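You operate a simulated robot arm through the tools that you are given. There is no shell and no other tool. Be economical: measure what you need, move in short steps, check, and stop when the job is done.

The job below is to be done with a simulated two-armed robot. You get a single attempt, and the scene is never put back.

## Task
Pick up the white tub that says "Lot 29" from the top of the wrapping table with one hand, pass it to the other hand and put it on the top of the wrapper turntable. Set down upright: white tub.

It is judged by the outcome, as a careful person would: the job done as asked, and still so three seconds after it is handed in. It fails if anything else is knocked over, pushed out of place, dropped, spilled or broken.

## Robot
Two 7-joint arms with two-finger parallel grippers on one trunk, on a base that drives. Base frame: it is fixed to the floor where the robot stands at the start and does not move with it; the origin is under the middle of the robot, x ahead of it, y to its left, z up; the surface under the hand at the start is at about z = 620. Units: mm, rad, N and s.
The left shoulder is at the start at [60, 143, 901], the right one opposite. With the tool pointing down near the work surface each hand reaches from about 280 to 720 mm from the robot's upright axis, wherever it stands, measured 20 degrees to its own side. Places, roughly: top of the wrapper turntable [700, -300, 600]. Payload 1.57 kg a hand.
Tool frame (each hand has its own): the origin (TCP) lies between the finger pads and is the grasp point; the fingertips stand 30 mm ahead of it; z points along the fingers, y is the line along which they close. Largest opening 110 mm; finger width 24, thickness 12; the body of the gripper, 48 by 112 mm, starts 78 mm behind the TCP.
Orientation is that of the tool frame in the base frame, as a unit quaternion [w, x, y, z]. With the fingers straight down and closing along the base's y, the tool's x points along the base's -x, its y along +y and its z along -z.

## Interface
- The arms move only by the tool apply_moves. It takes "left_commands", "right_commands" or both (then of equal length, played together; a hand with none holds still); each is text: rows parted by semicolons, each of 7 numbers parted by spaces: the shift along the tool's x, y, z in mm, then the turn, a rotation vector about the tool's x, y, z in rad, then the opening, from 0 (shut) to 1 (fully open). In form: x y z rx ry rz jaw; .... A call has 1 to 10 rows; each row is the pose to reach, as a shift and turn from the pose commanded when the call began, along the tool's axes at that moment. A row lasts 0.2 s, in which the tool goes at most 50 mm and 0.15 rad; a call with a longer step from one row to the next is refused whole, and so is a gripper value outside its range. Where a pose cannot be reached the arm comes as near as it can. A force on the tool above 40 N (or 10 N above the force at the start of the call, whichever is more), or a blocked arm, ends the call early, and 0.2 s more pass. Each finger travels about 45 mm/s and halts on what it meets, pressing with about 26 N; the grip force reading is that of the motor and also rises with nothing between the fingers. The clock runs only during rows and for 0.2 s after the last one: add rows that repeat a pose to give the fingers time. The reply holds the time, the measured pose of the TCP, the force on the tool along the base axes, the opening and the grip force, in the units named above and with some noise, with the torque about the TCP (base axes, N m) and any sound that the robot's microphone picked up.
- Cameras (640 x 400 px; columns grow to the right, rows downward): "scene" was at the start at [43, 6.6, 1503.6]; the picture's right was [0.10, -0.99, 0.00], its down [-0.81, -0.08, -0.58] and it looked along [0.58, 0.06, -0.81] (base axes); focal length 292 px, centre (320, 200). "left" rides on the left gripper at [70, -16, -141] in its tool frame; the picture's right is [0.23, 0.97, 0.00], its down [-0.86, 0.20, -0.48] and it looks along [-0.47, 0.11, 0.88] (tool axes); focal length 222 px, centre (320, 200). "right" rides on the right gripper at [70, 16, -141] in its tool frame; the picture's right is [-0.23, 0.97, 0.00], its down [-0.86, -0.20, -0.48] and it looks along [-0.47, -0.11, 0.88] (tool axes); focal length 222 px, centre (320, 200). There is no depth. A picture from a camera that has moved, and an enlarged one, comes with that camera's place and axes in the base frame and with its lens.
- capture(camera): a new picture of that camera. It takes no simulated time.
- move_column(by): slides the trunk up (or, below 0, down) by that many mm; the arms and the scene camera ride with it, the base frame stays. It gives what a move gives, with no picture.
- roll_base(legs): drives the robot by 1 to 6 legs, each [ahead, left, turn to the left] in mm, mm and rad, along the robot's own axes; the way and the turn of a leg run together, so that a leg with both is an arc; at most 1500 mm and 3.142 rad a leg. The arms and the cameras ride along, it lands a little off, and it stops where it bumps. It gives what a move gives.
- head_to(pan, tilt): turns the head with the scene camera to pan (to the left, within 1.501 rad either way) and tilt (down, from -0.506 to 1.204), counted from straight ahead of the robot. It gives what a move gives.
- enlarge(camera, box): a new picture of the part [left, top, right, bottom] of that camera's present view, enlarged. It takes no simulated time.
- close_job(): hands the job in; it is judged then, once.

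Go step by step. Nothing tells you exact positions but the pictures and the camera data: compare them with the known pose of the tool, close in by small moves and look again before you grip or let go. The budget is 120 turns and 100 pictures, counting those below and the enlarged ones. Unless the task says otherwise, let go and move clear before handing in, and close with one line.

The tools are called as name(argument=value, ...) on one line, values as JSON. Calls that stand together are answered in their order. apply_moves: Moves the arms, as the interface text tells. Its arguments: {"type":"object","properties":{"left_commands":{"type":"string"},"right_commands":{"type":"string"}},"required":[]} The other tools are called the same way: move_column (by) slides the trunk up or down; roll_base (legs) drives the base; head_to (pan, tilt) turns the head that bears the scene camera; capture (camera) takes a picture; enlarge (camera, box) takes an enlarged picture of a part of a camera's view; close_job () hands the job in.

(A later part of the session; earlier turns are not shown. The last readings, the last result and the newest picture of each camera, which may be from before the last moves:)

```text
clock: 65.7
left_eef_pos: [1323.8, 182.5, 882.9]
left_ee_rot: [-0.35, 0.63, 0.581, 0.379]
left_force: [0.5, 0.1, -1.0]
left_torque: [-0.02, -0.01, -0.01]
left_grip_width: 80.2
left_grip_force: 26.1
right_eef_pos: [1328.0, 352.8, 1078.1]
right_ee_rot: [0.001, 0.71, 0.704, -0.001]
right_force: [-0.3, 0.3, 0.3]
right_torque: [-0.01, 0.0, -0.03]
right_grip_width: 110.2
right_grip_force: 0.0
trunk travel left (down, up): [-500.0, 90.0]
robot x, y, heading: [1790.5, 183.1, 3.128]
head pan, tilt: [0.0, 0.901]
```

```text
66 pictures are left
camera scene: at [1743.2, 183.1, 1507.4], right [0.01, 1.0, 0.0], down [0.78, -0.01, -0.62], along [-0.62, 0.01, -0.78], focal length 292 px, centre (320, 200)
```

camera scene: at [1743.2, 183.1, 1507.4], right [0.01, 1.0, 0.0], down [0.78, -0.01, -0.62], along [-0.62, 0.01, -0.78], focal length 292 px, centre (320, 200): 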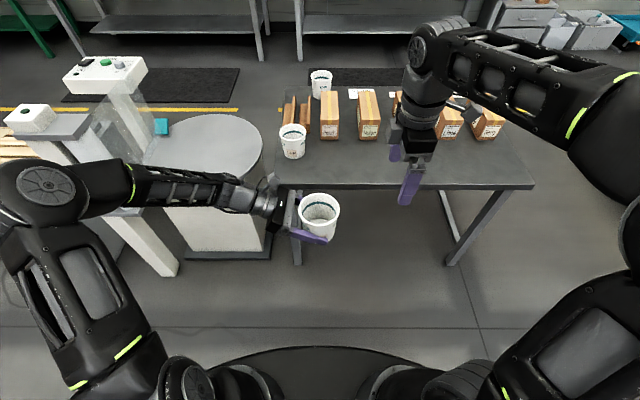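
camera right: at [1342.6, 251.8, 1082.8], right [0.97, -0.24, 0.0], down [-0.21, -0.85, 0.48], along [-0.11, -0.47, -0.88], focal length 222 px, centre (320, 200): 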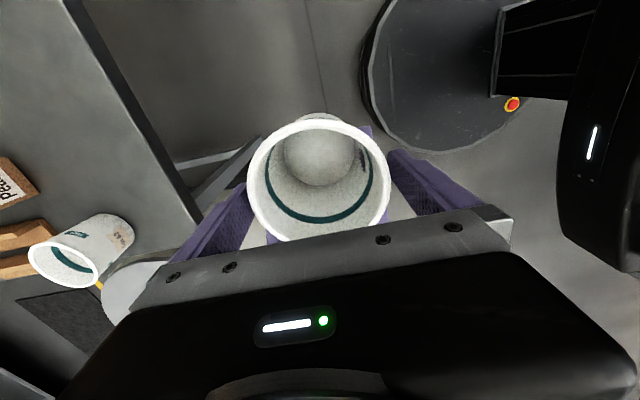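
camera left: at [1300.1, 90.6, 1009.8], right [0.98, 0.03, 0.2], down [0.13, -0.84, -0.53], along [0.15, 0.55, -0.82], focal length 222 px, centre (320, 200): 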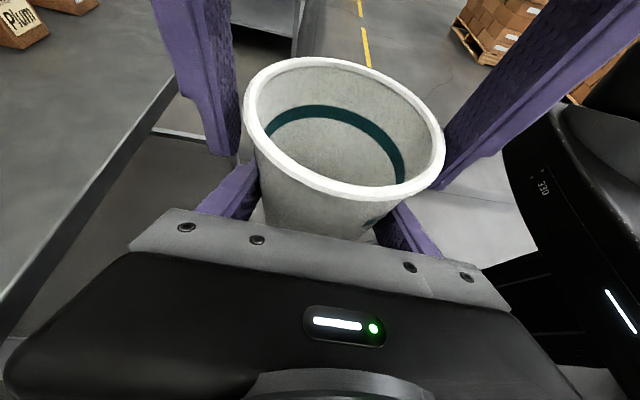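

The handover is done. Next I'll yaw the left hand about the vertical so it points forward, which keeps the arm clear of the wrapper mast when I reach over the turntable.

apply_moves(left_commands="0 0 0 0.124 0 -0.0655 0.5;0 0 0 0.248 -0.001 -0.131 0.5;0 0 0 0.371 -0.002 -0.196 0.5;0 0 0 0.495 -0.003 -0.2615 0.5;0 0 0 0.619 -0.003 -0.327 0.5;0 0 0 0.743 -0.004 -0.392 0.5;0 0 0 0.743 -0.004 -0.392 0.5")

capture(camera="scene")

```text
clock: 67.3
left_eef_pos: [1323.6, 182.2, 881.5]
left_ee_rot: [-0.474, 0.339, 0.787, 0.202]
left_force: [0.8, 0.4, -0.1]
left_torque: [-0.01, 0.01, -0.01]
left_grip_width: 79.8
left_grip_force: 26.1
right_eef_pos: [1327.9, 352.1, 1076.8]
right_ee_rot: [0.0, 0.711, 0.703, 0.0]
right_force: [-0.3, -0.4, 0.4]
right_torque: [0.01, 0.0, 0.0]
right_grip_width: 110.1
right_grip_force: 0.1
trunk travel left (down, up): [-500.0, 90.0]
robot x, y, heading: [1785.9, 182.6, 3.131]
head pan, tilt: [0.0, 0.901]
```

```text
65 pictures are left
camera scene: at [1742.9, 182.4, 1507.4], right [0.01, 1.0, 0.0], down [0.78, -0.01, -0.62], along [-0.62, 0.01, -0.78], focal length 292 px, centre (320, 200)
```

scene: 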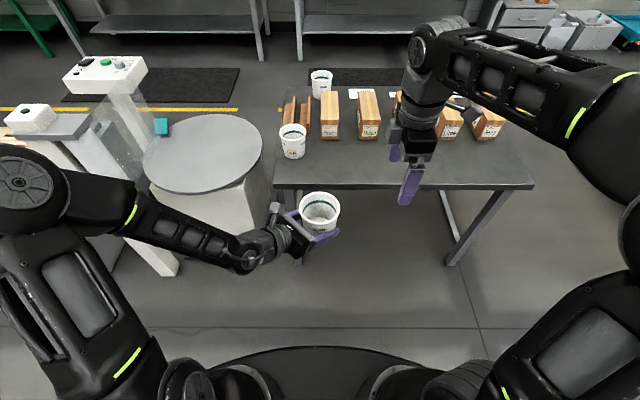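

Works well. I'll yaw the rest of the way and shift the tub slightly to the robot's left.

apply_moves(left_commands="-8.5 -17 -16 0.1324 0 -0.0703 0.5;-17 -34.5 -32 0.265 -0.001 -0.1407 0.5;-25.5 -52 -48 0.397 -0.001 -0.211 0.5;-34 -69 -64 0.53 -0.002 -0.2814 0.5;-34 -69 -64 0.53 -0.002 -0.2814 0.5")

capture(camera="scene")

head_to(pan=0.5, tilt=0.8)

capture(camera="scene")

```text
clock: 68.7
left_eef_pos: [1268.2, 59.6, 873.1]
left_ee_rot: [-0.484, -0.106, 0.853, 0.162]
left_force: [-0.7, -1.0, 0.5]
left_torque: [-0.01, -0.01, -0.07]
left_grip_width: 80.5
left_grip_force: 26.3
left hand out of reach, approached as far as the arm can: row 1, 2, 3, 4, 5
right_eef_pos: [1326.5, 353.9, 1078.7]
right_ee_rot: [-0.001, 0.712, 0.702, 0.001]
right_force: [-0.1, 0.7, 0.1]
right_torque: [0.05, -0.02, -0.02]
right_grip_width: 110.0
right_grip_force: 0.0
trunk travel left (down, up): [-500.0, 90.0]
robot x, y, heading: [1785.5, 180.4, 3.129]
head pan, tilt: [0.0, 0.901]
stopped in row 5 (left hand): the arm was blocked; the commanded pose is now the measured one
```

```text
64 pictures are left
camera scene: at [1741.8, 181.0, 1507.5], right [0.01, 1.0, 0.0], down [0.78, -0.01, -0.62], along [-0.62, 0.01, -0.78], focal length 292 px, centre (320, 200)
```

scene: 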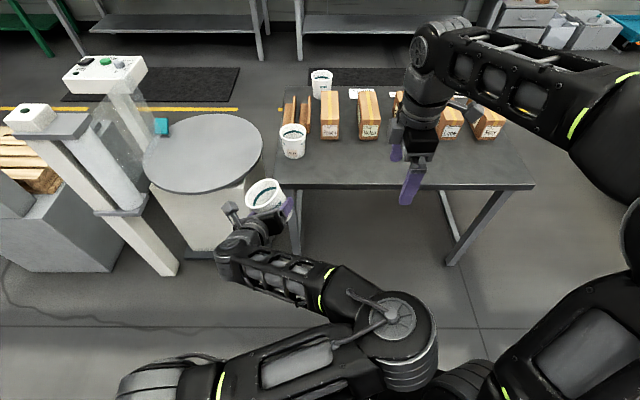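

```text
clock: 69.6
left_eef_pos: [1269.9, 61.4, 873.3]
left_ee_rot: [-0.486, -0.105, 0.853, 0.16]
left_force: [-0.4, -0.2, -0.6]
left_torque: [0.01, 0.0, -0.01]
left_grip_width: 80.8
left_grip_force: 25.6
right_eef_pos: [1327.6, 357.4, 1077.3]
right_ee_rot: [0.001, 0.713, 0.701, -0.001]
right_force: [0.0, -0.2, 0.1]
right_torque: [0.0, 0.01, -0.03]
right_grip_width: 110.3
right_grip_force: 0.1
trunk travel left (down, up): [-500.0, 90.0]
robot x, y, heading: [1786.3, 183.0, 3.129]
head pan, tilt: [0.499, 0.799]
```

```text
63 pictures are left
camera scene: at [1747.6, 144.7, 1515.3], right [-0.47, 0.88, 0.0], down [0.63, 0.34, -0.7], along [-0.62, -0.33, -0.72], focal length 292 px, centre (320, 200)
```

scene: 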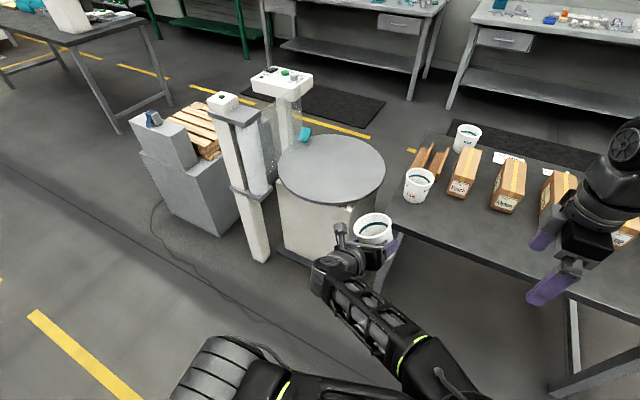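

The arm went out of its good range there: the elbow swung inward and the hand rolled about 20°. The tub is still held firmly. I'll go back to the previous good pose and place from that orientation by driving the base instead.

apply_moves(left_commands="-6.1 11.4 -3 -0.054 -0.011 0.0723 0.5;-12.3 22.8 -6 -0.108 -0.022 0.1446 0.5;-18.4 34.2 -9 -0.162 -0.033 0.217 0.5;-24.6 45.6 -12 -0.216 -0.044 0.289 0.5;-30.7 57 -15 -0.27 -0.0555 0.3615 0.5;-36.8 68.3 -17.8 -0.324 -0.0666 0.434 0.5;-43 79.7 -20.8 -0.378 -0.0777 0.506 0.5;-49 91 -23.8 -0.432 -0.0888 0.578 0.5;-55.3 102.5 -26.7 -0.486 -0.1 0.651 0.5;-61.4 113.9 -29.7 -0.54 -0.111 0.723 0.5")

head_to(pan=0.0, tilt=0.9)

capture(camera="scene")

```text
clock: 71.8
left_eef_pos: [1321.7, 184.4, 880.9]
left_ee_rot: [-0.473, 0.341, 0.787, 0.201]
left_force: [-0.2, 0.0, 0.2]
left_torque: [-0.01, 0.03, 0.0]
left_grip_width: 80.6
left_grip_force: 25.6
left hand out of reach, approached as far as the arm can: row 3, 4, 5, 6
right_eef_pos: [1328.1, 355.5, 1078.1]
right_ee_rot: [0.0, 0.714, 0.7, -0.001]
right_force: [-1.0, 0.0, 0.2]
right_torque: [0.0, 0.01, 0.01]
right_grip_width: 109.9
right_grip_force: 0.0
trunk travel left (down, up): [-500.0, 90.0]
robot x, y, heading: [1788.1, 182.4, 3.129]
head pan, tilt: [0.499, 0.799]
```

```text
clock: 72.8
left_eef_pos: [1321.2, 184.8, 881.8]
left_ee_rot: [-0.474, 0.339, 0.787, 0.202]
left_force: [-0.8, 0.8, -0.6]
left_torque: [0.0, -0.03, 0.01]
left_grip_width: 81.0
left_grip_force: 25.7
right_eef_pos: [1327.4, 355.3, 1077.1]
right_ee_rot: [0.0, 0.713, 0.701, 0.0]
right_force: [0.5, 0.3, 0.0]
right_torque: [-0.04, 0.02, 0.01]
right_grip_width: 109.9
right_grip_force: 0.0
trunk travel left (down, up): [-500.0, 90.0]
robot x, y, heading: [1792.3, 181.2, 3.13]
head pan, tilt: [0.0, 0.901]
```

```text
62 pictures are left
camera scene: at [1743.3, 183.0, 1507.4], right [0.01, 1.0, 0.0], down [0.78, -0.01, -0.62], along [-0.62, 0.01, -0.78], focal length 292 px, centre (320, 200)
```

scene: 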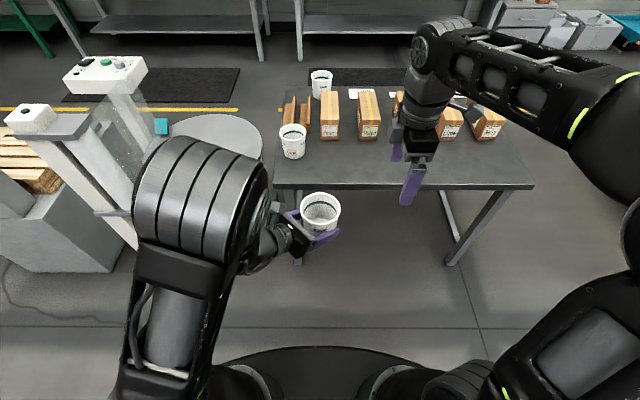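

Back in the good pose with the tub upright. I'll extend it forward ~100 mm in small steps for reach.

apply_moves(left_commands="6.4 -14.5 12.2 0 0 0 0.5;12.8 -29 24.4 0 0 0 0.5;19.2 -43.5 36.5 0 0 0 0.5;25.6 -58 48.7 0 0 0 0.5;32 -72.5 61 0 0 0 0.5;32 -72.5 61 0 0 0 0.5")

capture(camera="scene")

capture(camera="left")

```text
clock: 74.2
left_eef_pos: [1223.3, 183.7, 882.3]
left_ee_rot: [-0.475, 0.339, 0.787, 0.201]
left_force: [0.5, 0.2, -0.6]
left_torque: [0.01, -0.02, -0.02]
left_grip_width: 80.8
left_grip_force: 25.8
right_eef_pos: [1327.5, 354.9, 1077.8]
right_ee_rot: [0.001, 0.714, 0.7, 0.0]
right_force: [-0.2, 0.0, -0.5]
right_torque: [0.01, -0.01, 0.04]
right_grip_width: 110.0
right_grip_force: 0.0
trunk travel left (down, up): [-500.0, 90.0]
robot x, y, heading: [1787.2, 184.1, 3.134]
head pan, tilt: [0.0, 0.901]
```

```text
61 pictures are left
camera scene: at [1743.4, 183.2, 1507.4], right [0.01, 1.0, 0.0], down [0.78, -0.01, -0.62], along [-0.62, 0.01, -0.78], focal length 292 px, centre (320, 200)
```

scene: 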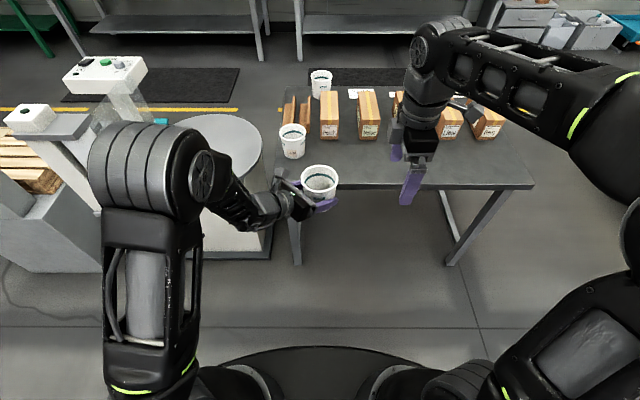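

```text
60 pictures are left
camera left: at [1275.7, 105.7, 1009.4], right [0.63, 0.75, 0.2], down [0.71, -0.46, -0.53], along [-0.31, 0.48, -0.82], focal length 222 px, centre (320, 200)
```

left: 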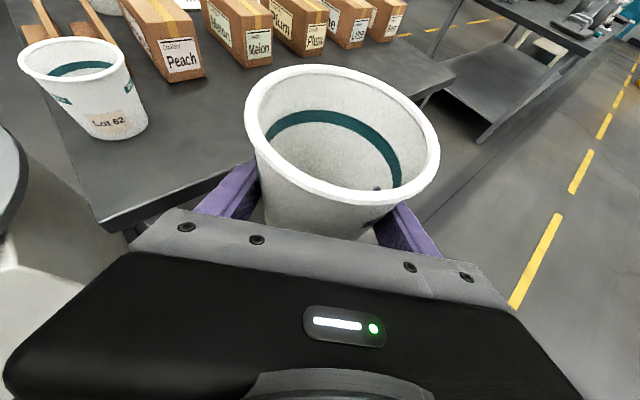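

The reach is good and the tub is upright. I'll tuck the right hand back and up, then slide the base over in front of the turntable.

apply_moves(right_commands="0 20 -30 0 0 0 1;0 45 -60 0 0 0 1;0 70 -90 0 0 0 1;0 100 -120 0 0 0 1;0 130 -120 0 0 0 1;0 130 -120 0 0 0 1")

roll_base(legs=[[0, 420, 0], [200, 0, 0]])

head_to(pan=0.0, tilt=1.0)

capture(camera="scene")

head_to(pan=0.7, tilt=0.8)

capture(camera="scene")

```text
clock: 75.6
left_eef_pos: [1224.6, 185.6, 881.1]
left_ee_rot: [-0.473, 0.341, 0.787, 0.201]
left_force: [0.0, 0.2, -1.1]
left_torque: [-0.04, -0.02, -0.01]
left_grip_width: 80.9
left_grip_force: 26.2
right_eef_pos: [1372.7, 356.7, 1101.8]
right_ee_rot: [0.0, 0.712, 0.702, -0.003]
right_force: [-0.3, -0.2, -0.3]
right_torque: [-0.02, -0.03, 0.0]
right_grip_width: 109.9
right_grip_force: 0.0
right hand out of reach, approached as far as the arm can: row 1, 2, 3, 4, 5, 6
trunk travel left (down, up): [-500.0, 90.0]
robot x, y, heading: [1789.3, 186.4, 3.132]
head pan, tilt: [0.0, 0.901]
```

```text
clock: 79.4
left_eef_pos: [1023.8, -255.1, 880.9]
left_ee_rot: [-0.473, 0.339, 0.788, 0.201]
left_force: [-0.1, -1.0, -0.1]
left_torque: [-0.01, 0.01, -0.01]
left_grip_width: 80.4
left_grip_force: 25.6
right_eef_pos: [1173.5, -84.4, 1101.2]
right_ee_rot: [-0.001, 0.711, 0.703, -0.003]
right_force: [0.1, 0.6, 0.0]
right_torque: [0.02, -0.05, 0.03]
right_grip_width: 110.0
right_grip_force: 0.1
trunk travel left (down, up): [-500.0, 90.0]
robot x, y, heading: [1586.8, -255.0, 3.132]
head pan, tilt: [0.0, 0.901]
```

```text
clock: 80.1
left_eef_pos: [1025.6, -256.4, 880.4]
left_ee_rot: [-0.474, 0.339, 0.787, 0.201]
left_force: [-0.2, 0.5, 0.7]
left_torque: [0.0, 0.0, 0.0]
left_grip_width: 80.4
left_grip_force: 25.5
right_eef_pos: [1174.6, -85.1, 1101.7]
right_ee_rot: [-0.002, 0.711, 0.703, -0.003]
right_force: [0.0, 0.4, -0.4]
right_torque: [-0.01, -0.02, -0.01]
right_grip_width: 109.9
right_grip_force: 0.1
trunk travel left (down, up): [-500.0, 90.0]
robot x, y, heading: [1588.1, -253.2, 3.132]
head pan, tilt: [0.0, 1.0]
```

```text
59 pictures are left
camera scene: at [1549.5, -254.8, 1500.2], right [0.01, 1.0, 0.0], down [0.84, -0.01, -0.54], along [-0.54, 0.0, -0.84], focal length 292 px, centre (320, 200)
```

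scene: 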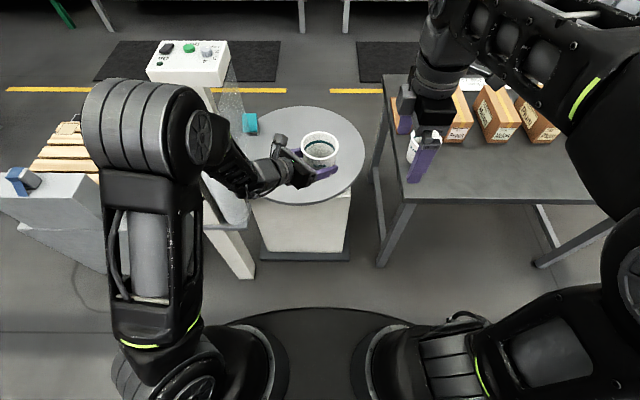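

```text
clock: 81.2
left_eef_pos: [1023.8, -256.2, 881.5]
left_ee_rot: [-0.474, 0.337, 0.788, 0.2]
left_force: [-0.1, -0.2, 0.7]
left_torque: [-0.02, -0.03, -0.02]
left_grip_width: 80.8
left_grip_force: 25.8
right_eef_pos: [1174.9, -85.1, 1102.6]
right_ee_rot: [-0.003, 0.712, 0.703, -0.003]
right_force: [0.0, 0.2, 0.0]
right_torque: [-0.01, 0.01, -0.02]
right_grip_width: 110.1
right_grip_force: 0.1
trunk travel left (down, up): [-500.0, 90.0]
robot x, y, heading: [1591.3, -256.8, 3.131]
head pan, tilt: [0.7, 0.799]
```

```text
58 pictures are left
camera scene: at [1557.1, -306.7, 1515.3], right [-0.64, 0.77, 0.0], down [0.55, 0.46, -0.7], along [-0.54, -0.45, -0.72], focal length 292 px, centre (320, 200)
```

scene: 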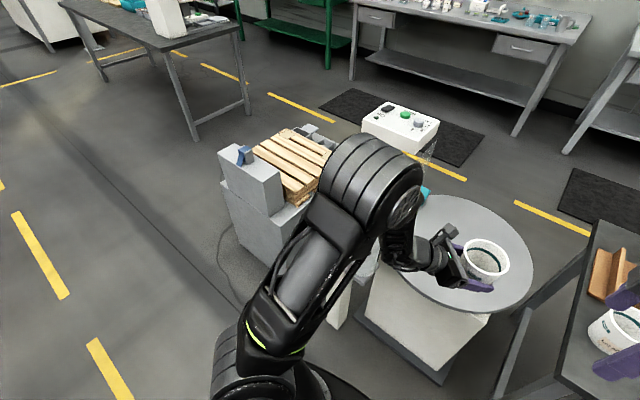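

Turntable centre is about [735, -315], radius about 250. I'll drive forward ~175 mm and look again.

roll_base(legs=[[175, 25, 0]])

head_to(pan=0.1, tilt=0.95)

capture(camera="scene")

capture(camera="left")

```text
clock: 82.6
left_eef_pos: [850.0, -278.4, 880.0]
left_ee_rot: [-0.473, 0.338, 0.789, 0.2]
left_force: [-0.8, -0.5, -0.8]
left_torque: [0.01, 0.01, -0.02]
left_grip_width: 80.5
left_grip_force: 25.6
right_eef_pos: [999.7, -107.2, 1101.5]
right_ee_rot: [-0.001, 0.711, 0.703, -0.003]
right_force: [0.3, 0.4, -0.3]
right_torque: [0.0, -0.01, 0.0]
right_grip_width: 109.8
right_grip_force: 0.0
trunk travel left (down, up): [-500.0, 90.0]
robot x, y, heading: [1414.3, -280.3, 3.131]
head pan, tilt: [0.7, 0.799]
```

```text
clock: 83.6
left_eef_pos: [851.1, -278.9, 880.9]
left_ee_rot: [-0.473, 0.339, 0.787, 0.202]
left_force: [-0.1, 1.0, -0.2]
left_torque: [0.0, 0.04, 0.01]
left_grip_width: 80.6
left_grip_force: 26.4
right_eef_pos: [1001.4, -107.9, 1101.6]
right_ee_rot: [-0.002, 0.712, 0.703, -0.003]
right_force: [0.3, 0.2, 0.5]
right_torque: [-0.02, -0.01, 0.0]
right_grip_width: 109.9
right_grip_force: 0.1
trunk travel left (down, up): [-500.0, 90.0]
robot x, y, heading: [1413.7, -279.2, 3.135]
head pan, tilt: [0.099, 0.949]
```

```text
57 pictures are left
camera scene: at [1373.8, -285.6, 1503.8], right [-0.09, 1.0, 0.0], down [0.81, 0.08, -0.58], along [-0.58, -0.05, -0.81], focal length 292 px, centre (320, 200)
```

scene: 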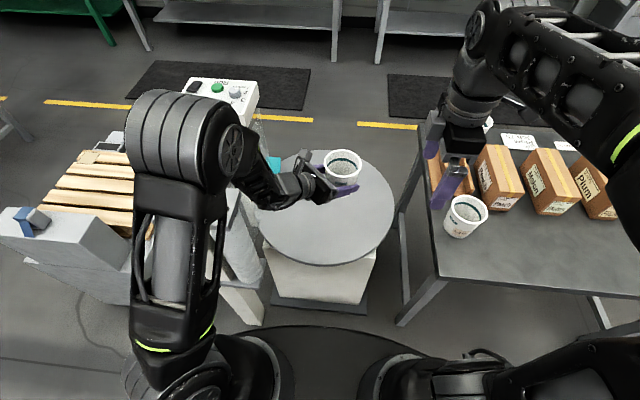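

```text
56 pictures are left
camera left: at [903.5, -356.9, 1009.3], right [0.63, 0.75, 0.2], down [0.71, -0.46, -0.53], along [-0.31, 0.48, -0.82], focal length 222 px, centre (320, 200)
```

left: 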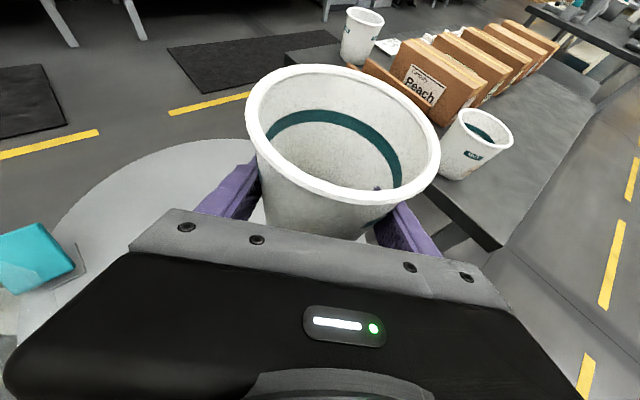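

The tub is above the turntable. I'll nudge it 40 mm toward the centre and lower the column 150 mm, which leaves a margin.

apply_moves(left_commands="3.1 -12 6 0 0 0 0.5;6.3 -24 12 0 0 0 0.5;9.4 -36 18 0 0 0 0.5;9.4 -36 18 0 0 0 0.5")

move_column(by=-150)

capture(camera="scene")

capture(camera="left")

capture(camera="right")

```text
clock: 84.6
left_eef_pos: [812.4, -287.2, 880.6]
left_ee_rot: [-0.474, 0.338, 0.788, 0.201]
left_force: [0.4, 0.4, 0.6]
left_torque: [-0.04, 0.0, 0.0]
left_grip_width: 80.9
left_grip_force: 26.0
right_eef_pos: [1000.4, -106.1, 1102.5]
right_ee_rot: [-0.002, 0.712, 0.702, -0.003]
right_force: [0.3, 0.3, -0.7]
right_torque: [0.03, 0.01, -0.01]
right_grip_width: 110.2
right_grip_force: 0.1
trunk travel left (down, up): [-500.0, 90.0]
robot x, y, heading: [1417.4, -279.5, 3.132]
head pan, tilt: [0.099, 0.949]
```

```text
clock: 86.4
left_eef_pos: [811.6, -288.8, 730.8]
left_ee_rot: [-0.474, 0.339, 0.787, 0.201]
left_force: [0.4, 0.2, -0.4]
left_torque: [0.0, -0.01, 0.04]
left_grip_width: 80.3
left_grip_force: 25.6
right_eef_pos: [1001.0, -106.8, 951.8]
right_ee_rot: [-0.001, 0.712, 0.702, -0.003]
right_force: [-0.2, 0.2, 0.2]
right_torque: [0.02, -0.02, 0.02]
right_grip_width: 110.0
right_grip_force: 0.1
trunk travel left (down, up): [-350.0, 240.0]
robot x, y, heading: [1411.4, -277.8, 3.135]
head pan, tilt: [0.099, 0.949]
```

```text
55 pictures are left
camera scene: at [1373.8, -285.5, 1353.8], right [-0.09, 1.0, 0.0], down [0.81, 0.07, -0.58], along [-0.58, -0.05, -0.81], focal length 292 px, centre (320, 200)
```

scene: 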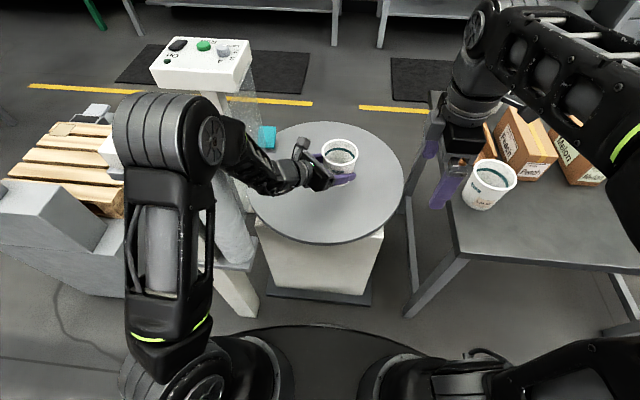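

```text
54 pictures are left
camera left: at [863.4, -366.0, 858.6], right [0.63, 0.75, 0.2], down [0.71, -0.46, -0.53], along [-0.31, 0.48, -0.82], focal length 222 px, centre (320, 200)
```

left: 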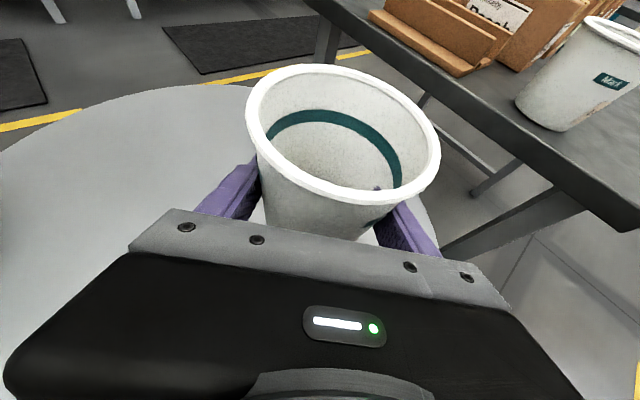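

```text
53 pictures are left
camera right: at [1019.4, -38.7, 1092.9], right [0.97, -0.24, -0.01], down [-0.21, -0.85, 0.48], along [-0.12, -0.47, -0.88], focal length 222 px, centre (320, 200)
```

right: 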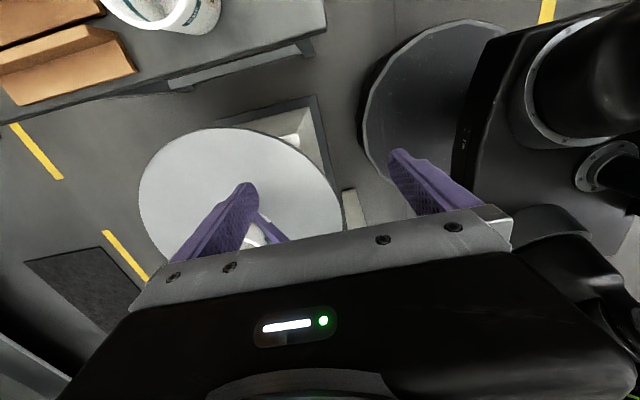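

All clear: turntable top is near z=600 and the tub bottom near 695. Lowering 70 mm more, then a close look.

move_column(by=-70)

capture(camera="scene")

enlarge(camera="scene", box=[270, 100, 400, 200])

```text
clock: 87.5
left_eef_pos: [810.6, -288.1, 661.2]
left_ee_rot: [-0.474, 0.339, 0.787, 0.201]
left_force: [-0.2, 0.9, 0.3]
left_torque: [-0.03, 0.0, 0.06]
left_grip_width: 80.6
left_grip_force: 26.0
right_eef_pos: [1001.9, -106.0, 881.5]
right_ee_rot: [-0.002, 0.712, 0.702, -0.004]
right_force: [-0.6, 0.3, 0.4]
right_torque: [0.02, -0.05, -0.03]
right_grip_width: 109.8
right_grip_force: 0.1
trunk travel left (down, up): [-280.0, 310.0]
robot x, y, heading: [1415.8, -277.0, 3.136]
head pan, tilt: [0.099, 0.949]
```

```text
52 pictures are left
camera scene: at [1373.8, -285.5, 1283.8], right [-0.09, 1.0, 0.0], down [0.81, 0.07, -0.58], along [-0.58, -0.05, -0.81], focal length 292 px, centre (320, 200)
```

scene: 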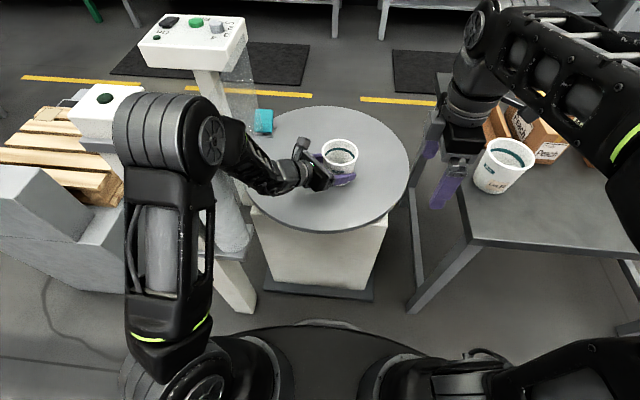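

```text
4.00 times, centred on (335, 150) of scene
camera zoom: at [1373.8, -285.5, 1283.8], right [-0.09, 1.0, 0.0], down [0.81, 0.07, -0.58], along [-0.58, -0.05, -0.81], focal length 1170 px, centre (260, 400)
```

zoom: 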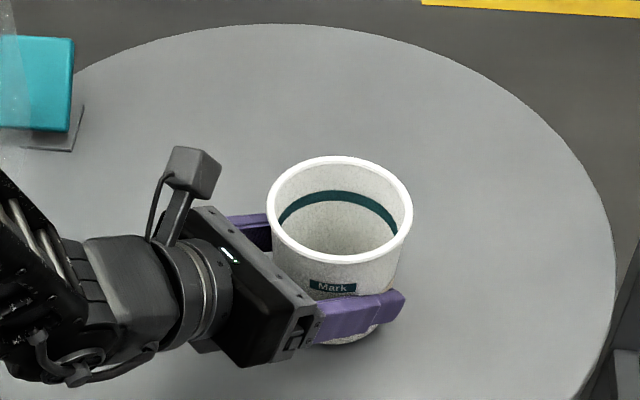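

About 25 mm to go. Column down 12 more, then feel for contact with small arm steps.

move_column(by=-12)

enlarge(camera="scene", box=[300, 120, 380, 190])

enlarge(camera="scene", box=[60, 70, 260, 230])

```text
clock: 88.1
left_eef_pos: [811.0, -286.7, 650.3]
left_ee_rot: [-0.476, 0.339, 0.786, 0.202]
left_force: [-3.1, -0.2, 13.4]
left_torque: [0.3, 0.18, -0.04]
left_grip_width: 79.9
left_grip_force: 26.5
right_eef_pos: [1001.7, -108.3, 869.9]
right_ee_rot: [-0.003, 0.712, 0.702, -0.004]
right_force: [0.1, -0.2, 0.1]
right_torque: [-0.01, 0.0, -0.03]
right_grip_width: 109.9
right_grip_force: 0.1
trunk travel left (down, up): [-268.0, 322.0]
robot x, y, heading: [1419.4, -282.5, 3.135]
head pan, tilt: [0.099, 0.949]
```

```text
5.71 times, centred on (340, 155) of scene
camera zoom: at [1374.6, -285.5, 1271.9], right [-0.09, 1.0, 0.0], down [0.81, 0.07, -0.58], along [-0.58, -0.05, -0.81], focal length 1671 px, centre (206, 457)
```

zoom: 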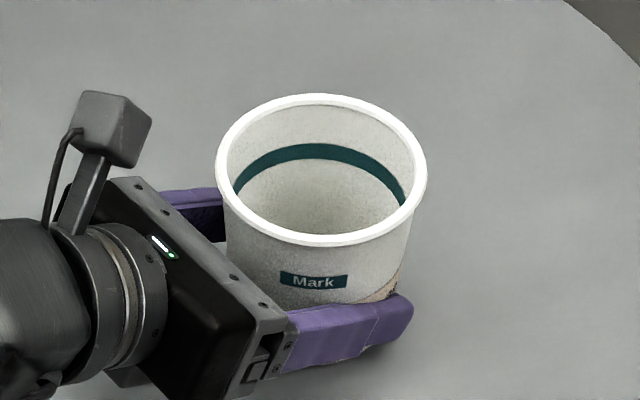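

```text
2.50 times, centred on (160, 150) of scene
camera zoom: at [1374.6, -285.5, 1271.9], right [-0.09, 1.0, 0.0], down [0.81, 0.07, -0.58], along [-0.58, -0.05, -0.81], focal length 731 px, centre (720, 325)
```

zoom: 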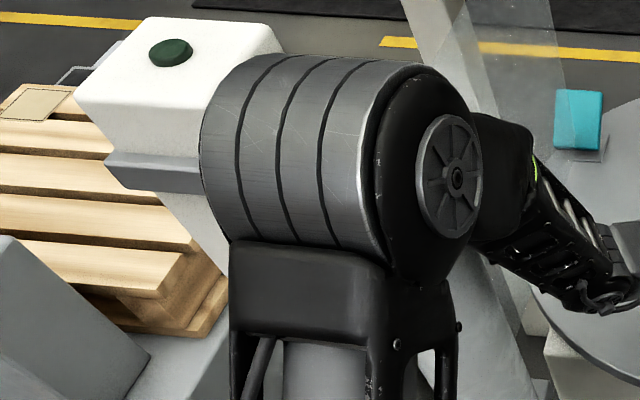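

A 13 N upward force shows the tub has touched down on the turntable. I'll ease off half a millimetre and open slowly.

apply_moves(left_commands="0.4 0 -0.2 0 0 0 0.5;0.4 0 -0.2 0 0 0 0.5")

capture(camera="left")

```text
clock: 88.7
left_eef_pos: [812.4, -284.8, 649.8]
left_ee_rot: [-0.474, 0.341, 0.787, 0.2]
left_force: [-0.8, -1.6, 8.3]
left_torque: [0.32, 0.11, 0.05]
left_grip_width: 79.2
left_grip_force: 26.2
right_eef_pos: [1001.5, -104.9, 870.1]
right_ee_rot: [-0.001, 0.712, 0.702, -0.003]
right_force: [0.5, 0.5, 0.4]
right_torque: [-0.01, -0.01, -0.03]
right_grip_width: 110.1
right_grip_force: 0.1
trunk travel left (down, up): [-268.0, 322.0]
robot x, y, heading: [1416.4, -274.4, 3.132]
head pan, tilt: [0.099, 0.949]
```

```text
48 pictures are left
camera left: at [863.8, -362.6, 778.1], right [0.64, 0.75, 0.19], down [0.71, -0.46, -0.53], along [-0.31, 0.47, -0.83], focal length 222 px, centre (320, 200)
```

left: 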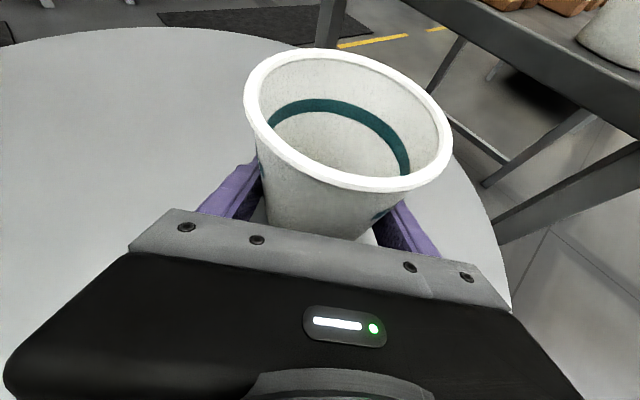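

The tub is resting on the surface. Opening gradually.

apply_moves(left_commands="0 0 0 0 0 0 0.76;0 0 0 0 0 0 0.8;0 0 0 0 0 0 0.85;0 0 0 0 0 0 0.85")

capture(camera="left")

enlarge(camera="scene", box=[300, 120, 380, 190])

```text
clock: 89.7
left_eef_pos: [811.7, -284.8, 648.3]
left_ee_rot: [-0.473, 0.34, 0.788, 0.2]
left_force: [-0.3, -0.3, 0.0]
left_torque: [-0.03, 0.0, 0.01]
left_grip_width: 93.2
left_grip_force: 0.1
right_eef_pos: [1001.8, -104.8, 870.2]
right_ee_rot: [-0.001, 0.712, 0.703, -0.003]
right_force: [-0.6, -0.5, 0.5]
right_torque: [0.01, 0.05, -0.01]
right_grip_width: 109.9
right_grip_force: 0.0
trunk travel left (down, up): [-268.0, 322.0]
robot x, y, heading: [1414.5, -278.7, 3.128]
head pan, tilt: [0.099, 0.949]
```

```text
47 pictures are left
camera left: at [863.9, -363.2, 776.8], right [0.63, 0.75, 0.19], down [0.71, -0.46, -0.53], along [-0.31, 0.47, -0.83], focal length 222 px, centre (320, 200)
```

left: 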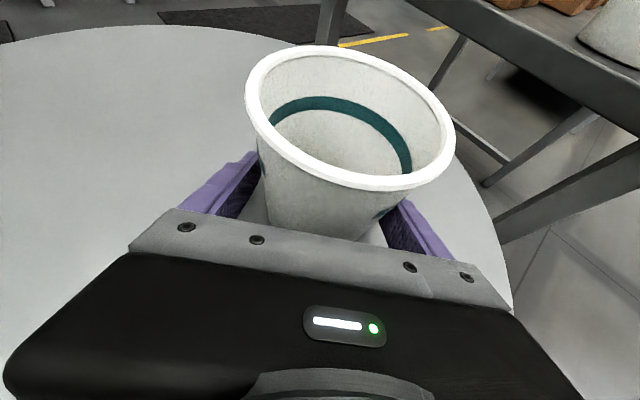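

```text
5.71 times, centred on (340, 155) of scene
camera zoom: at [1374.8, -281.7, 1271.5], right [-0.09, 1.0, 0.0], down [0.81, 0.07, -0.58], along [-0.58, -0.06, -0.81], focal length 1671 px, centre (206, 457)
```

zoom: 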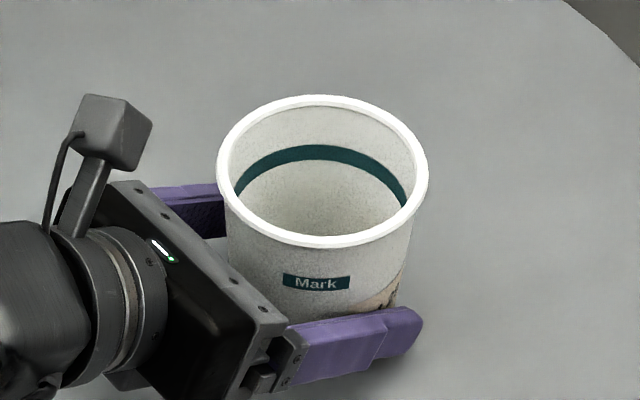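

The tub stands by itself. I'll open fully and back the hand out along its own axis in small steps, watching the elbow near the sensor post.

apply_moves(left_commands="0 0 0 0 0 0 1;0 0 0 0 0 0 1;0 0 -10 0 0 0 1;0 0 -20 0 0 0 1;0 0 -30 0 0 0 1;0 0 -40 0 0 0 1;0 0 -40 0 0 0 1")

capture(camera="scene")

capture(camera="left")

```text
clock: 91.5
left_eef_pos: [841.2, -261.5, 663.0]
left_ee_rot: [-0.459, 0.369, 0.778, 0.217]
left_force: [0.1, -1.1, -1.2]
left_torque: [0.08, 0.02, -0.06]
left_grip_width: 110.1
left_grip_force: 0.0
right_eef_pos: [1002.5, -79.1, 869.5]
right_ee_rot: [0.001, 0.725, 0.689, -0.005]
right_force: [0.4, 0.7, -0.4]
right_torque: [-0.14, 0.01, 0.01]
right_grip_width: 109.8
right_grip_force: 0.1
trunk travel left (down, up): [-268.0, 322.0]
robot x, y, heading: [1411.2, -274.9, 3.098]
head pan, tilt: [0.099, 0.949]
stopped in row 7 (left hand): the arm was blocked; the commanded pose is now the measured one
```

```text
45 pictures are left
camera scene: at [1368.2, -267.5, 1273.5], right [-0.06, 1.0, -0.01], down [0.81, 0.04, -0.58], along [-0.58, -0.04, -0.81], focal length 292 px, centre (320, 200)
```

scene: 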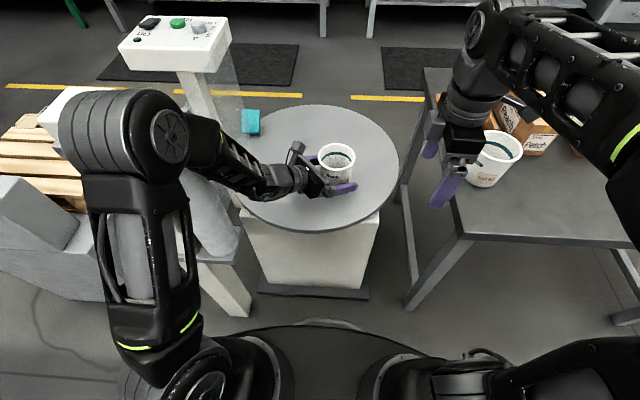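

```text
44 pictures are left
camera left: at [885.3, -342.1, 792.9], right [0.68, 0.7, 0.2], down [0.68, -0.52, -0.52], along [-0.26, 0.49, -0.83], focal length 222 px, centre (320, 200)
```

left: 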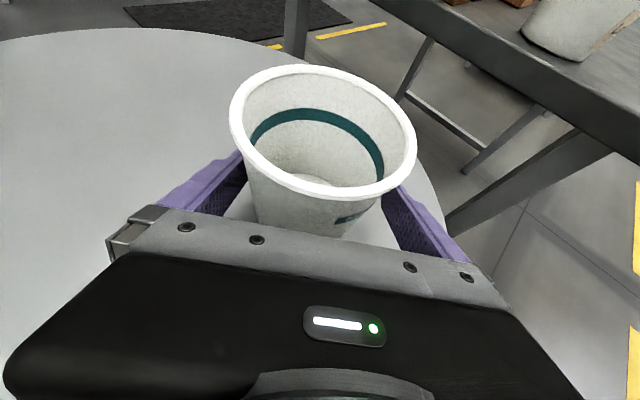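

The elbow bumped the post while backing out. That nudged the robot about 2° and the open fingers slid the tub roughly 30 mm, but it is still upright on the turntable and between the fingers. The safest fix is to re-grip, lift straight up, and place again from a base position where the elbow clears the post.

apply_moves(left_commands="0 0 0 0 0 0 0.85;0 0 0 0 0 0 0.7;0 0 0 0 0 0 0.5;0 0 0 0 0 0 0.5;0 0 0 0 0 0 0.5")

capture(camera="left")

capture(camera="scene")

```text
clock: 92.7
left_eef_pos: [838.6, -263.3, 664.5]
left_ee_rot: [-0.462, 0.369, 0.778, 0.215]
left_force: [0.3, 0.0, -0.5]
left_torque: [0.0, -0.02, 0.0]
left_grip_width: 81.3
left_grip_force: 26.5
right_eef_pos: [1001.1, -79.8, 868.6]
right_ee_rot: [0.004, 0.724, 0.69, -0.006]
right_force: [0.0, 0.1, 0.1]
right_torque: [-0.01, -0.01, -0.02]
right_grip_width: 109.8
right_grip_force: 0.1
trunk travel left (down, up): [-268.0, 322.0]
robot x, y, heading: [1407.4, -274.8, 3.1]
head pan, tilt: [0.099, 0.949]
```

```text
43 pictures are left
camera left: at [884.0, -342.6, 793.8], right [0.68, 0.7, 0.19], down [0.68, -0.52, -0.52], along [-0.27, 0.49, -0.83], focal length 222 px, centre (320, 200)
```

left: 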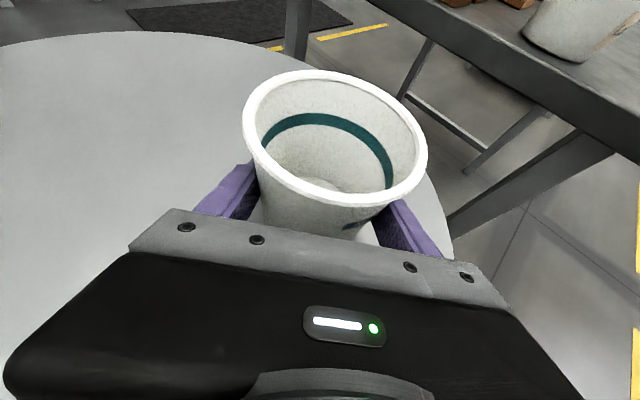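

```text
42 pictures are left
camera scene: at [1367.1, -266.1, 1271.9], right [-0.06, 1.0, -0.01], down [0.81, 0.04, -0.58], along [-0.58, -0.04, -0.81], focal length 292 px, centre (320, 200)
```

scene: 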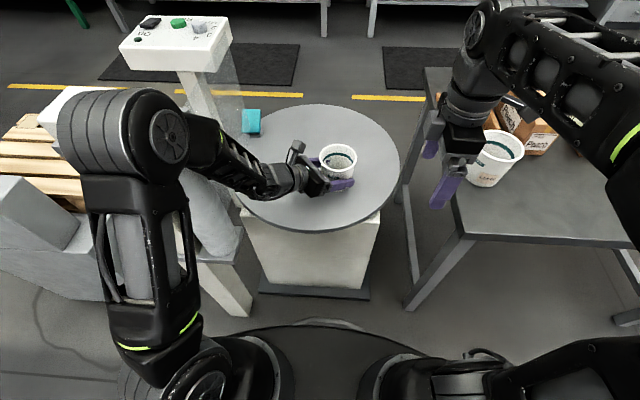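

Re-gripped firmly. Lifting 12 mm off, then moving the base right and back to free the elbow, then up.

move_column(by=12)

roll_base(legs=[[-40, -50, 0]])

move_column(by=120)

capture(camera="scene")

capture(camera="left")

```text
clock: 93.3
left_eef_pos: [841.9, -263.8, 673.5]
left_ee_rot: [-0.458, 0.37, 0.779, 0.217]
left_force: [0.7, 0.5, -0.9]
left_torque: [0.0, -0.01, 0.02]
left_grip_width: 81.5
left_grip_force: 25.8
right_eef_pos: [1004.0, -81.3, 879.5]
right_ee_rot: [0.001, 0.722, 0.692, -0.007]
right_force: [0.2, 0.7, 0.3]
right_torque: [-0.01, -0.04, 0.0]
right_grip_width: 110.2
right_grip_force: 0.1
trunk travel left (down, up): [-280.0, 310.0]
robot x, y, heading: [1414.3, -275.1, 3.102]
head pan, tilt: [0.099, 0.949]
```

```text
clock: 94.2
left_eef_pos: [878.8, -230.3, 676.8]
left_ee_rot: [-0.465, 0.36, 0.779, 0.216]
left_force: [0.0, -0.3, -0.9]
left_torque: [-0.01, -0.01, 0.01]
left_grip_width: 81.6
left_grip_force: 26.2
right_eef_pos: [1043.2, -42.9, 882.3]
right_ee_rot: [-0.002, 0.723, 0.691, -0.003]
right_force: [0.4, 0.0, -0.8]
right_torque: [0.01, 0.03, -0.03]
right_grip_width: 109.9
right_grip_force: 0.0
trunk travel left (down, up): [-280.0, 310.0]
robot x, y, heading: [1449.1, -225.9, 3.099]
head pan, tilt: [0.099, 0.949]
```

```text
clock: 95.8
left_eef_pos: [879.0, -230.9, 796.8]
left_ee_rot: [-0.466, 0.36, 0.779, 0.216]
left_force: [-1.0, 0.6, -0.8]
left_torque: [0.02, 0.01, 0.01]
left_grip_width: 81.2
left_grip_force: 26.2
right_eef_pos: [1043.8, -44.2, 1001.7]
right_ee_rot: [-0.003, 0.722, 0.692, -0.003]
right_force: [-0.4, 0.2, 0.4]
right_torque: [-0.01, 0.01, -0.01]
right_grip_width: 109.9
right_grip_force: 0.0
trunk travel left (down, up): [-400.0, 190.0]
robot x, y, heading: [1453.4, -225.4, 3.103]
head pan, tilt: [0.099, 0.949]
```

```text
41 pictures are left
camera scene: at [1409.4, -232.9, 1403.7], right [-0.06, 1.0, 0.0], down [0.81, 0.05, -0.58], along [-0.58, -0.04, -0.81], focal length 292 px, centre (320, 200)
```

scene: 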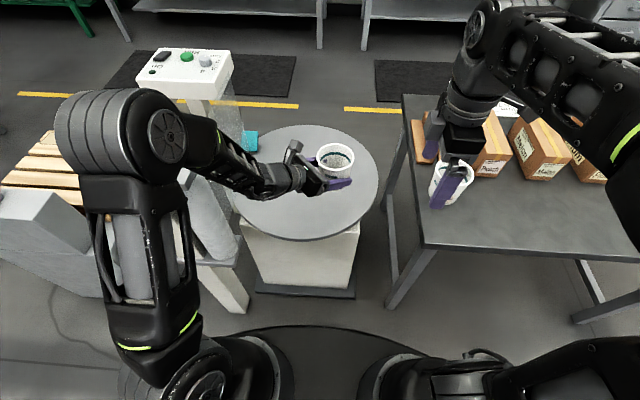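

```text
40 pictures are left
camera left: at [924.9, -310.8, 924.2], right [0.67, 0.71, 0.2], down [0.69, -0.5, -0.53], along [-0.27, 0.49, -0.83], focal length 222 px, centre (320, 200)
```

left: 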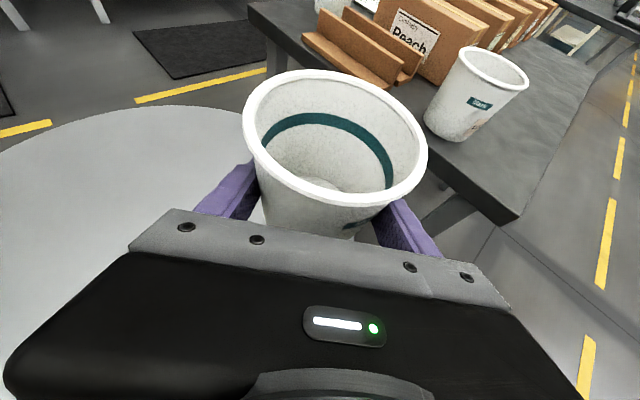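

Clear of the post and the tub is still level. I'll shift it ~35 mm forward here, lower in the same way, and this time retreat by driving the base so the elbow's path is predictable. First a look at the post.

apply_moves(left_commands="2.4 -11 4.4 0 0 0 0.5;4.7 -22 8.8 0 0 0 0.5;7.1 -33.2 13.2 0 0 0 0.5;7.1 -33.2 13.2 0 0 0 0.5")

move_column(by=-100)

capture(camera="scene")

head_to(pan=0.9, tilt=0.75)

capture(camera="scene")

```text
clock: 96.8
left_eef_pos: [843.2, -239.1, 794.4]
left_ee_rot: [-0.466, 0.359, 0.779, 0.216]
left_force: [-0.5, -0.8, -0.3]
left_torque: [0.0, -0.01, 0.01]
left_grip_width: 81.2
left_grip_force: 25.6
right_eef_pos: [1042.4, -44.5, 1001.5]
right_ee_rot: [-0.001, 0.723, 0.691, -0.002]
right_force: [0.0, 0.3, 0.6]
right_torque: [0.0, -0.01, -0.01]
right_grip_width: 109.9
right_grip_force: 0.1
trunk travel left (down, up): [-400.0, 190.0]
robot x, y, heading: [1453.0, -228.9, 3.104]
head pan, tilt: [0.099, 0.949]
```

```text
clock: 98.1
left_eef_pos: [842.0, -239.1, 696.6]
left_ee_rot: [-0.465, 0.36, 0.78, 0.215]
left_force: [0.3, 0.0, -0.3]
left_torque: [-0.04, -0.01, -0.02]
left_grip_width: 81.3
left_grip_force: 26.1
right_eef_pos: [1042.8, -44.4, 903.0]
right_ee_rot: [-0.002, 0.724, 0.69, -0.003]
right_force: [-0.3, 0.3, -0.2]
right_torque: [0.01, 0.01, 0.0]
right_grip_width: 109.9
right_grip_force: 0.1
trunk travel left (down, up): [-300.0, 290.0]
robot x, y, heading: [1453.0, -228.2, 3.1]
head pan, tilt: [0.099, 0.949]
```

```text
39 pictures are left
camera scene: at [1409.7, -232.9, 1303.8], right [-0.06, 1.0, 0.0], down [0.81, 0.05, -0.58], along [-0.58, -0.04, -0.81], focal length 292 px, centre (320, 200)
```

scene: 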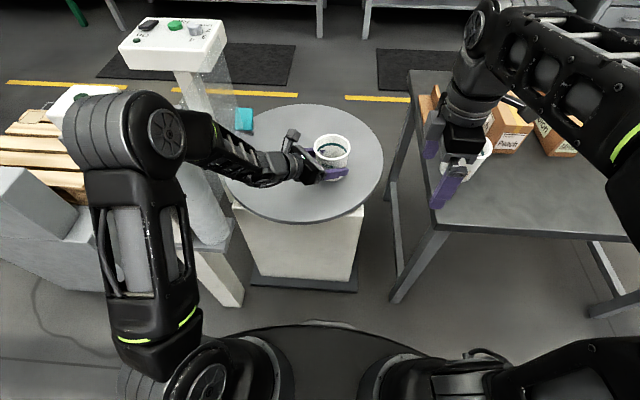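

```text
clock: 99.2
left_eef_pos: [841.6, -239.4, 694.6]
left_ee_rot: [-0.465, 0.36, 0.779, 0.216]
left_force: [0.7, 0.4, -0.6]
left_torque: [0.0, 0.04, 0.01]
left_grip_width: 81.4
left_grip_force: 26.1
right_eef_pos: [1043.7, -42.8, 901.1]
right_ee_rot: [-0.002, 0.723, 0.691, -0.003]
right_force: [0.4, -0.3, -0.3]
right_torque: [0.0, -0.02, -0.01]
right_grip_width: 110.0
right_grip_force: 0.0
trunk travel left (down, up): [-300.0, 290.0]
robot x, y, heading: [1452.0, -228.4, 3.105]
head pan, tilt: [0.901, 0.75]
```

```text
38 pictures are left
camera scene: at [1428.1, -291.3, 1319.3], right [-0.76, 0.65, 0.0], down [0.44, 0.52, -0.73], along [-0.48, -0.55, -0.68], focal length 292 px, centre (320, 200)
```

scene: 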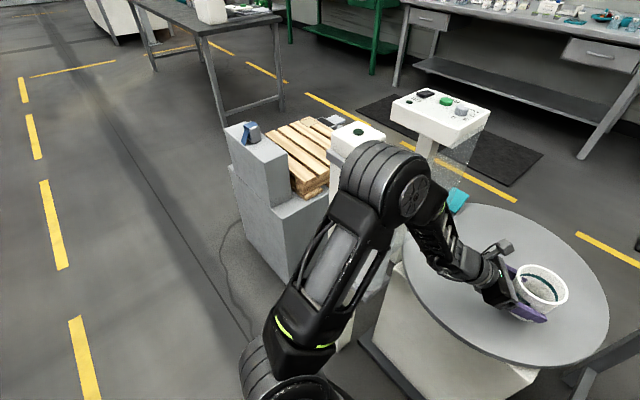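

The post, control box and pallet all look in place, and the elbow has room. Lowering to just above contact.

move_column(by=-25)

apply_moves(left_commands="-1 0 0.5 0 0 0 0.5;-1.9 0 1 0 0 0 0.5;-1.9 0 1 0 0 0 0.5")

```text
clock: 99.9
left_eef_pos: [843.3, -239.8, 671.3]
left_ee_rot: [-0.466, 0.36, 0.779, 0.216]
left_force: [-0.5, 0.4, -0.7]
left_torque: [-0.04, 0.0, -0.01]
left_grip_width: 81.1
left_grip_force: 26.1
right_eef_pos: [1042.6, -43.5, 877.7]
right_ee_rot: [-0.002, 0.723, 0.69, -0.003]
right_force: [0.5, -0.6, -0.5]
right_torque: [0.0, 0.02, -0.02]
right_grip_width: 110.0
right_grip_force: 0.2
trunk travel left (down, up): [-275.0, 315.0]
robot x, y, heading: [1447.9, -225.3, 3.101]
head pan, tilt: [0.901, 0.75]
```

```text
clock: 100.7
left_eef_pos: [842.1, -240.0, 668.5]
left_ee_rot: [-0.465, 0.36, 0.779, 0.216]
left_force: [0.2, 0.7, -0.1]
left_torque: [0.0, 0.01, -0.01]
left_grip_width: 81.1
left_grip_force: 26.3
right_eef_pos: [1042.7, -43.4, 875.8]
right_ee_rot: [-0.003, 0.723, 0.691, -0.003]
right_force: [0.1, -1.0, 0.7]
right_torque: [0.01, 0.0, -0.03]
right_grip_width: 109.8
right_grip_force: 0.3
trunk travel left (down, up): [-275.0, 315.0]
robot x, y, heading: [1453.5, -225.9, 3.102]
head pan, tilt: [0.901, 0.75]
```

No contact yet; down in 1 mm steps.

apply_moves(left_commands="-0.9 0 0.5 0 0 0 0.5;-1.8 0 0.95 0 0 0 0.5;-1.8 0 0.95 0 0 0 0.5")

apply_moves(left_commands="-0.9 0 0.5 0 0 0 0.5;-1.3 0 0.7 0 0 0 0.5;-1.3 0 0.7 0 0 0 0.5")

```text
clock: 101.5
left_eef_pos: [842.6, -239.7, 664.6]
left_ee_rot: [-0.466, 0.36, 0.779, 0.216]
left_force: [-0.2, -0.2, -1.0]
left_torque: [-0.01, -0.01, -0.02]
left_grip_width: 81.5
left_grip_force: 26.4
right_eef_pos: [1042.0, -43.3, 877.9]
right_ee_rot: [-0.002, 0.723, 0.691, -0.003]
right_force: [0.4, 0.0, 0.4]
right_torque: [0.02, -0.03, 0.01]
right_grip_width: 110.2
right_grip_force: 0.0
trunk travel left (down, up): [-275.0, 315.0]
robot x, y, heading: [1452.2, -229.6, 3.102]
head pan, tilt: [0.901, 0.75]
```

```text
clock: 102.3
left_eef_pos: [842.7, -239.8, 665.7]
left_ee_rot: [-0.465, 0.36, 0.779, 0.216]
left_force: [0.6, 0.1, -0.2]
left_torque: [0.03, 0.0, -0.01]
left_grip_width: 81.2
left_grip_force: 26.0
right_eef_pos: [1042.7, -43.2, 877.1]
right_ee_rot: [-0.002, 0.722, 0.692, -0.004]
right_force: [-0.1, 0.2, -0.6]
right_torque: [0.02, 0.02, 0.0]
right_grip_width: 109.9
right_grip_force: 0.1
trunk travel left (down, up): [-275.0, 315.0]
robot x, y, heading: [1451.7, -227.4, 3.104]
head pan, tilt: [0.901, 0.75]
```

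apply_moves(left_commands="-0.9 0 0.5 0 0 0 0.5;-1.3 0 0.7 0 0 0 0.5;-1.3 0 0.7 0 0 0 0.5")

apply_moves(left_commands="-0.9 0 0.5 0 0 0 0.5;-0.9 0 0.5 0 0 0 0.5")

```text
clock: 103.1
left_eef_pos: [841.9, -238.6, 665.0]
left_ee_rot: [-0.466, 0.36, 0.779, 0.216]
left_force: [0.4, -0.7, 8.6]
left_torque: [-0.33, -0.06, -0.03]
left_grip_width: 81.4
left_grip_force: 26.0
right_eef_pos: [1042.8, -43.9, 877.3]
right_ee_rot: [-0.002, 0.723, 0.691, -0.003]
right_force: [0.5, -0.1, 0.3]
right_torque: [0.01, 0.0, -0.01]
right_grip_width: 110.1
right_grip_force: 0.2
trunk travel left (down, up): [-275.0, 315.0]
robot x, y, heading: [1450.2, -225.0, 3.1]
head pan, tilt: [0.901, 0.75]
```

```text
clock: 103.7
left_eef_pos: [841.8, -238.3, 664.4]
left_ee_rot: [-0.466, 0.362, 0.778, 0.217]
left_force: [0.0, 2.0, 11.9]
left_torque: [-0.07, 0.02, -0.01]
left_grip_width: 81.4
left_grip_force: 25.7
right_eef_pos: [1044.4, -43.3, 878.2]
right_ee_rot: [-0.002, 0.723, 0.691, -0.002]
right_force: [-0.2, -0.5, 0.1]
right_torque: [0.01, -0.01, 0.01]
right_grip_width: 110.0
right_grip_force: 0.1
trunk travel left (down, up): [-275.0, 315.0]
robot x, y, heading: [1454.0, -225.4, 3.105]
head pan, tilt: [0.901, 0.75]
```

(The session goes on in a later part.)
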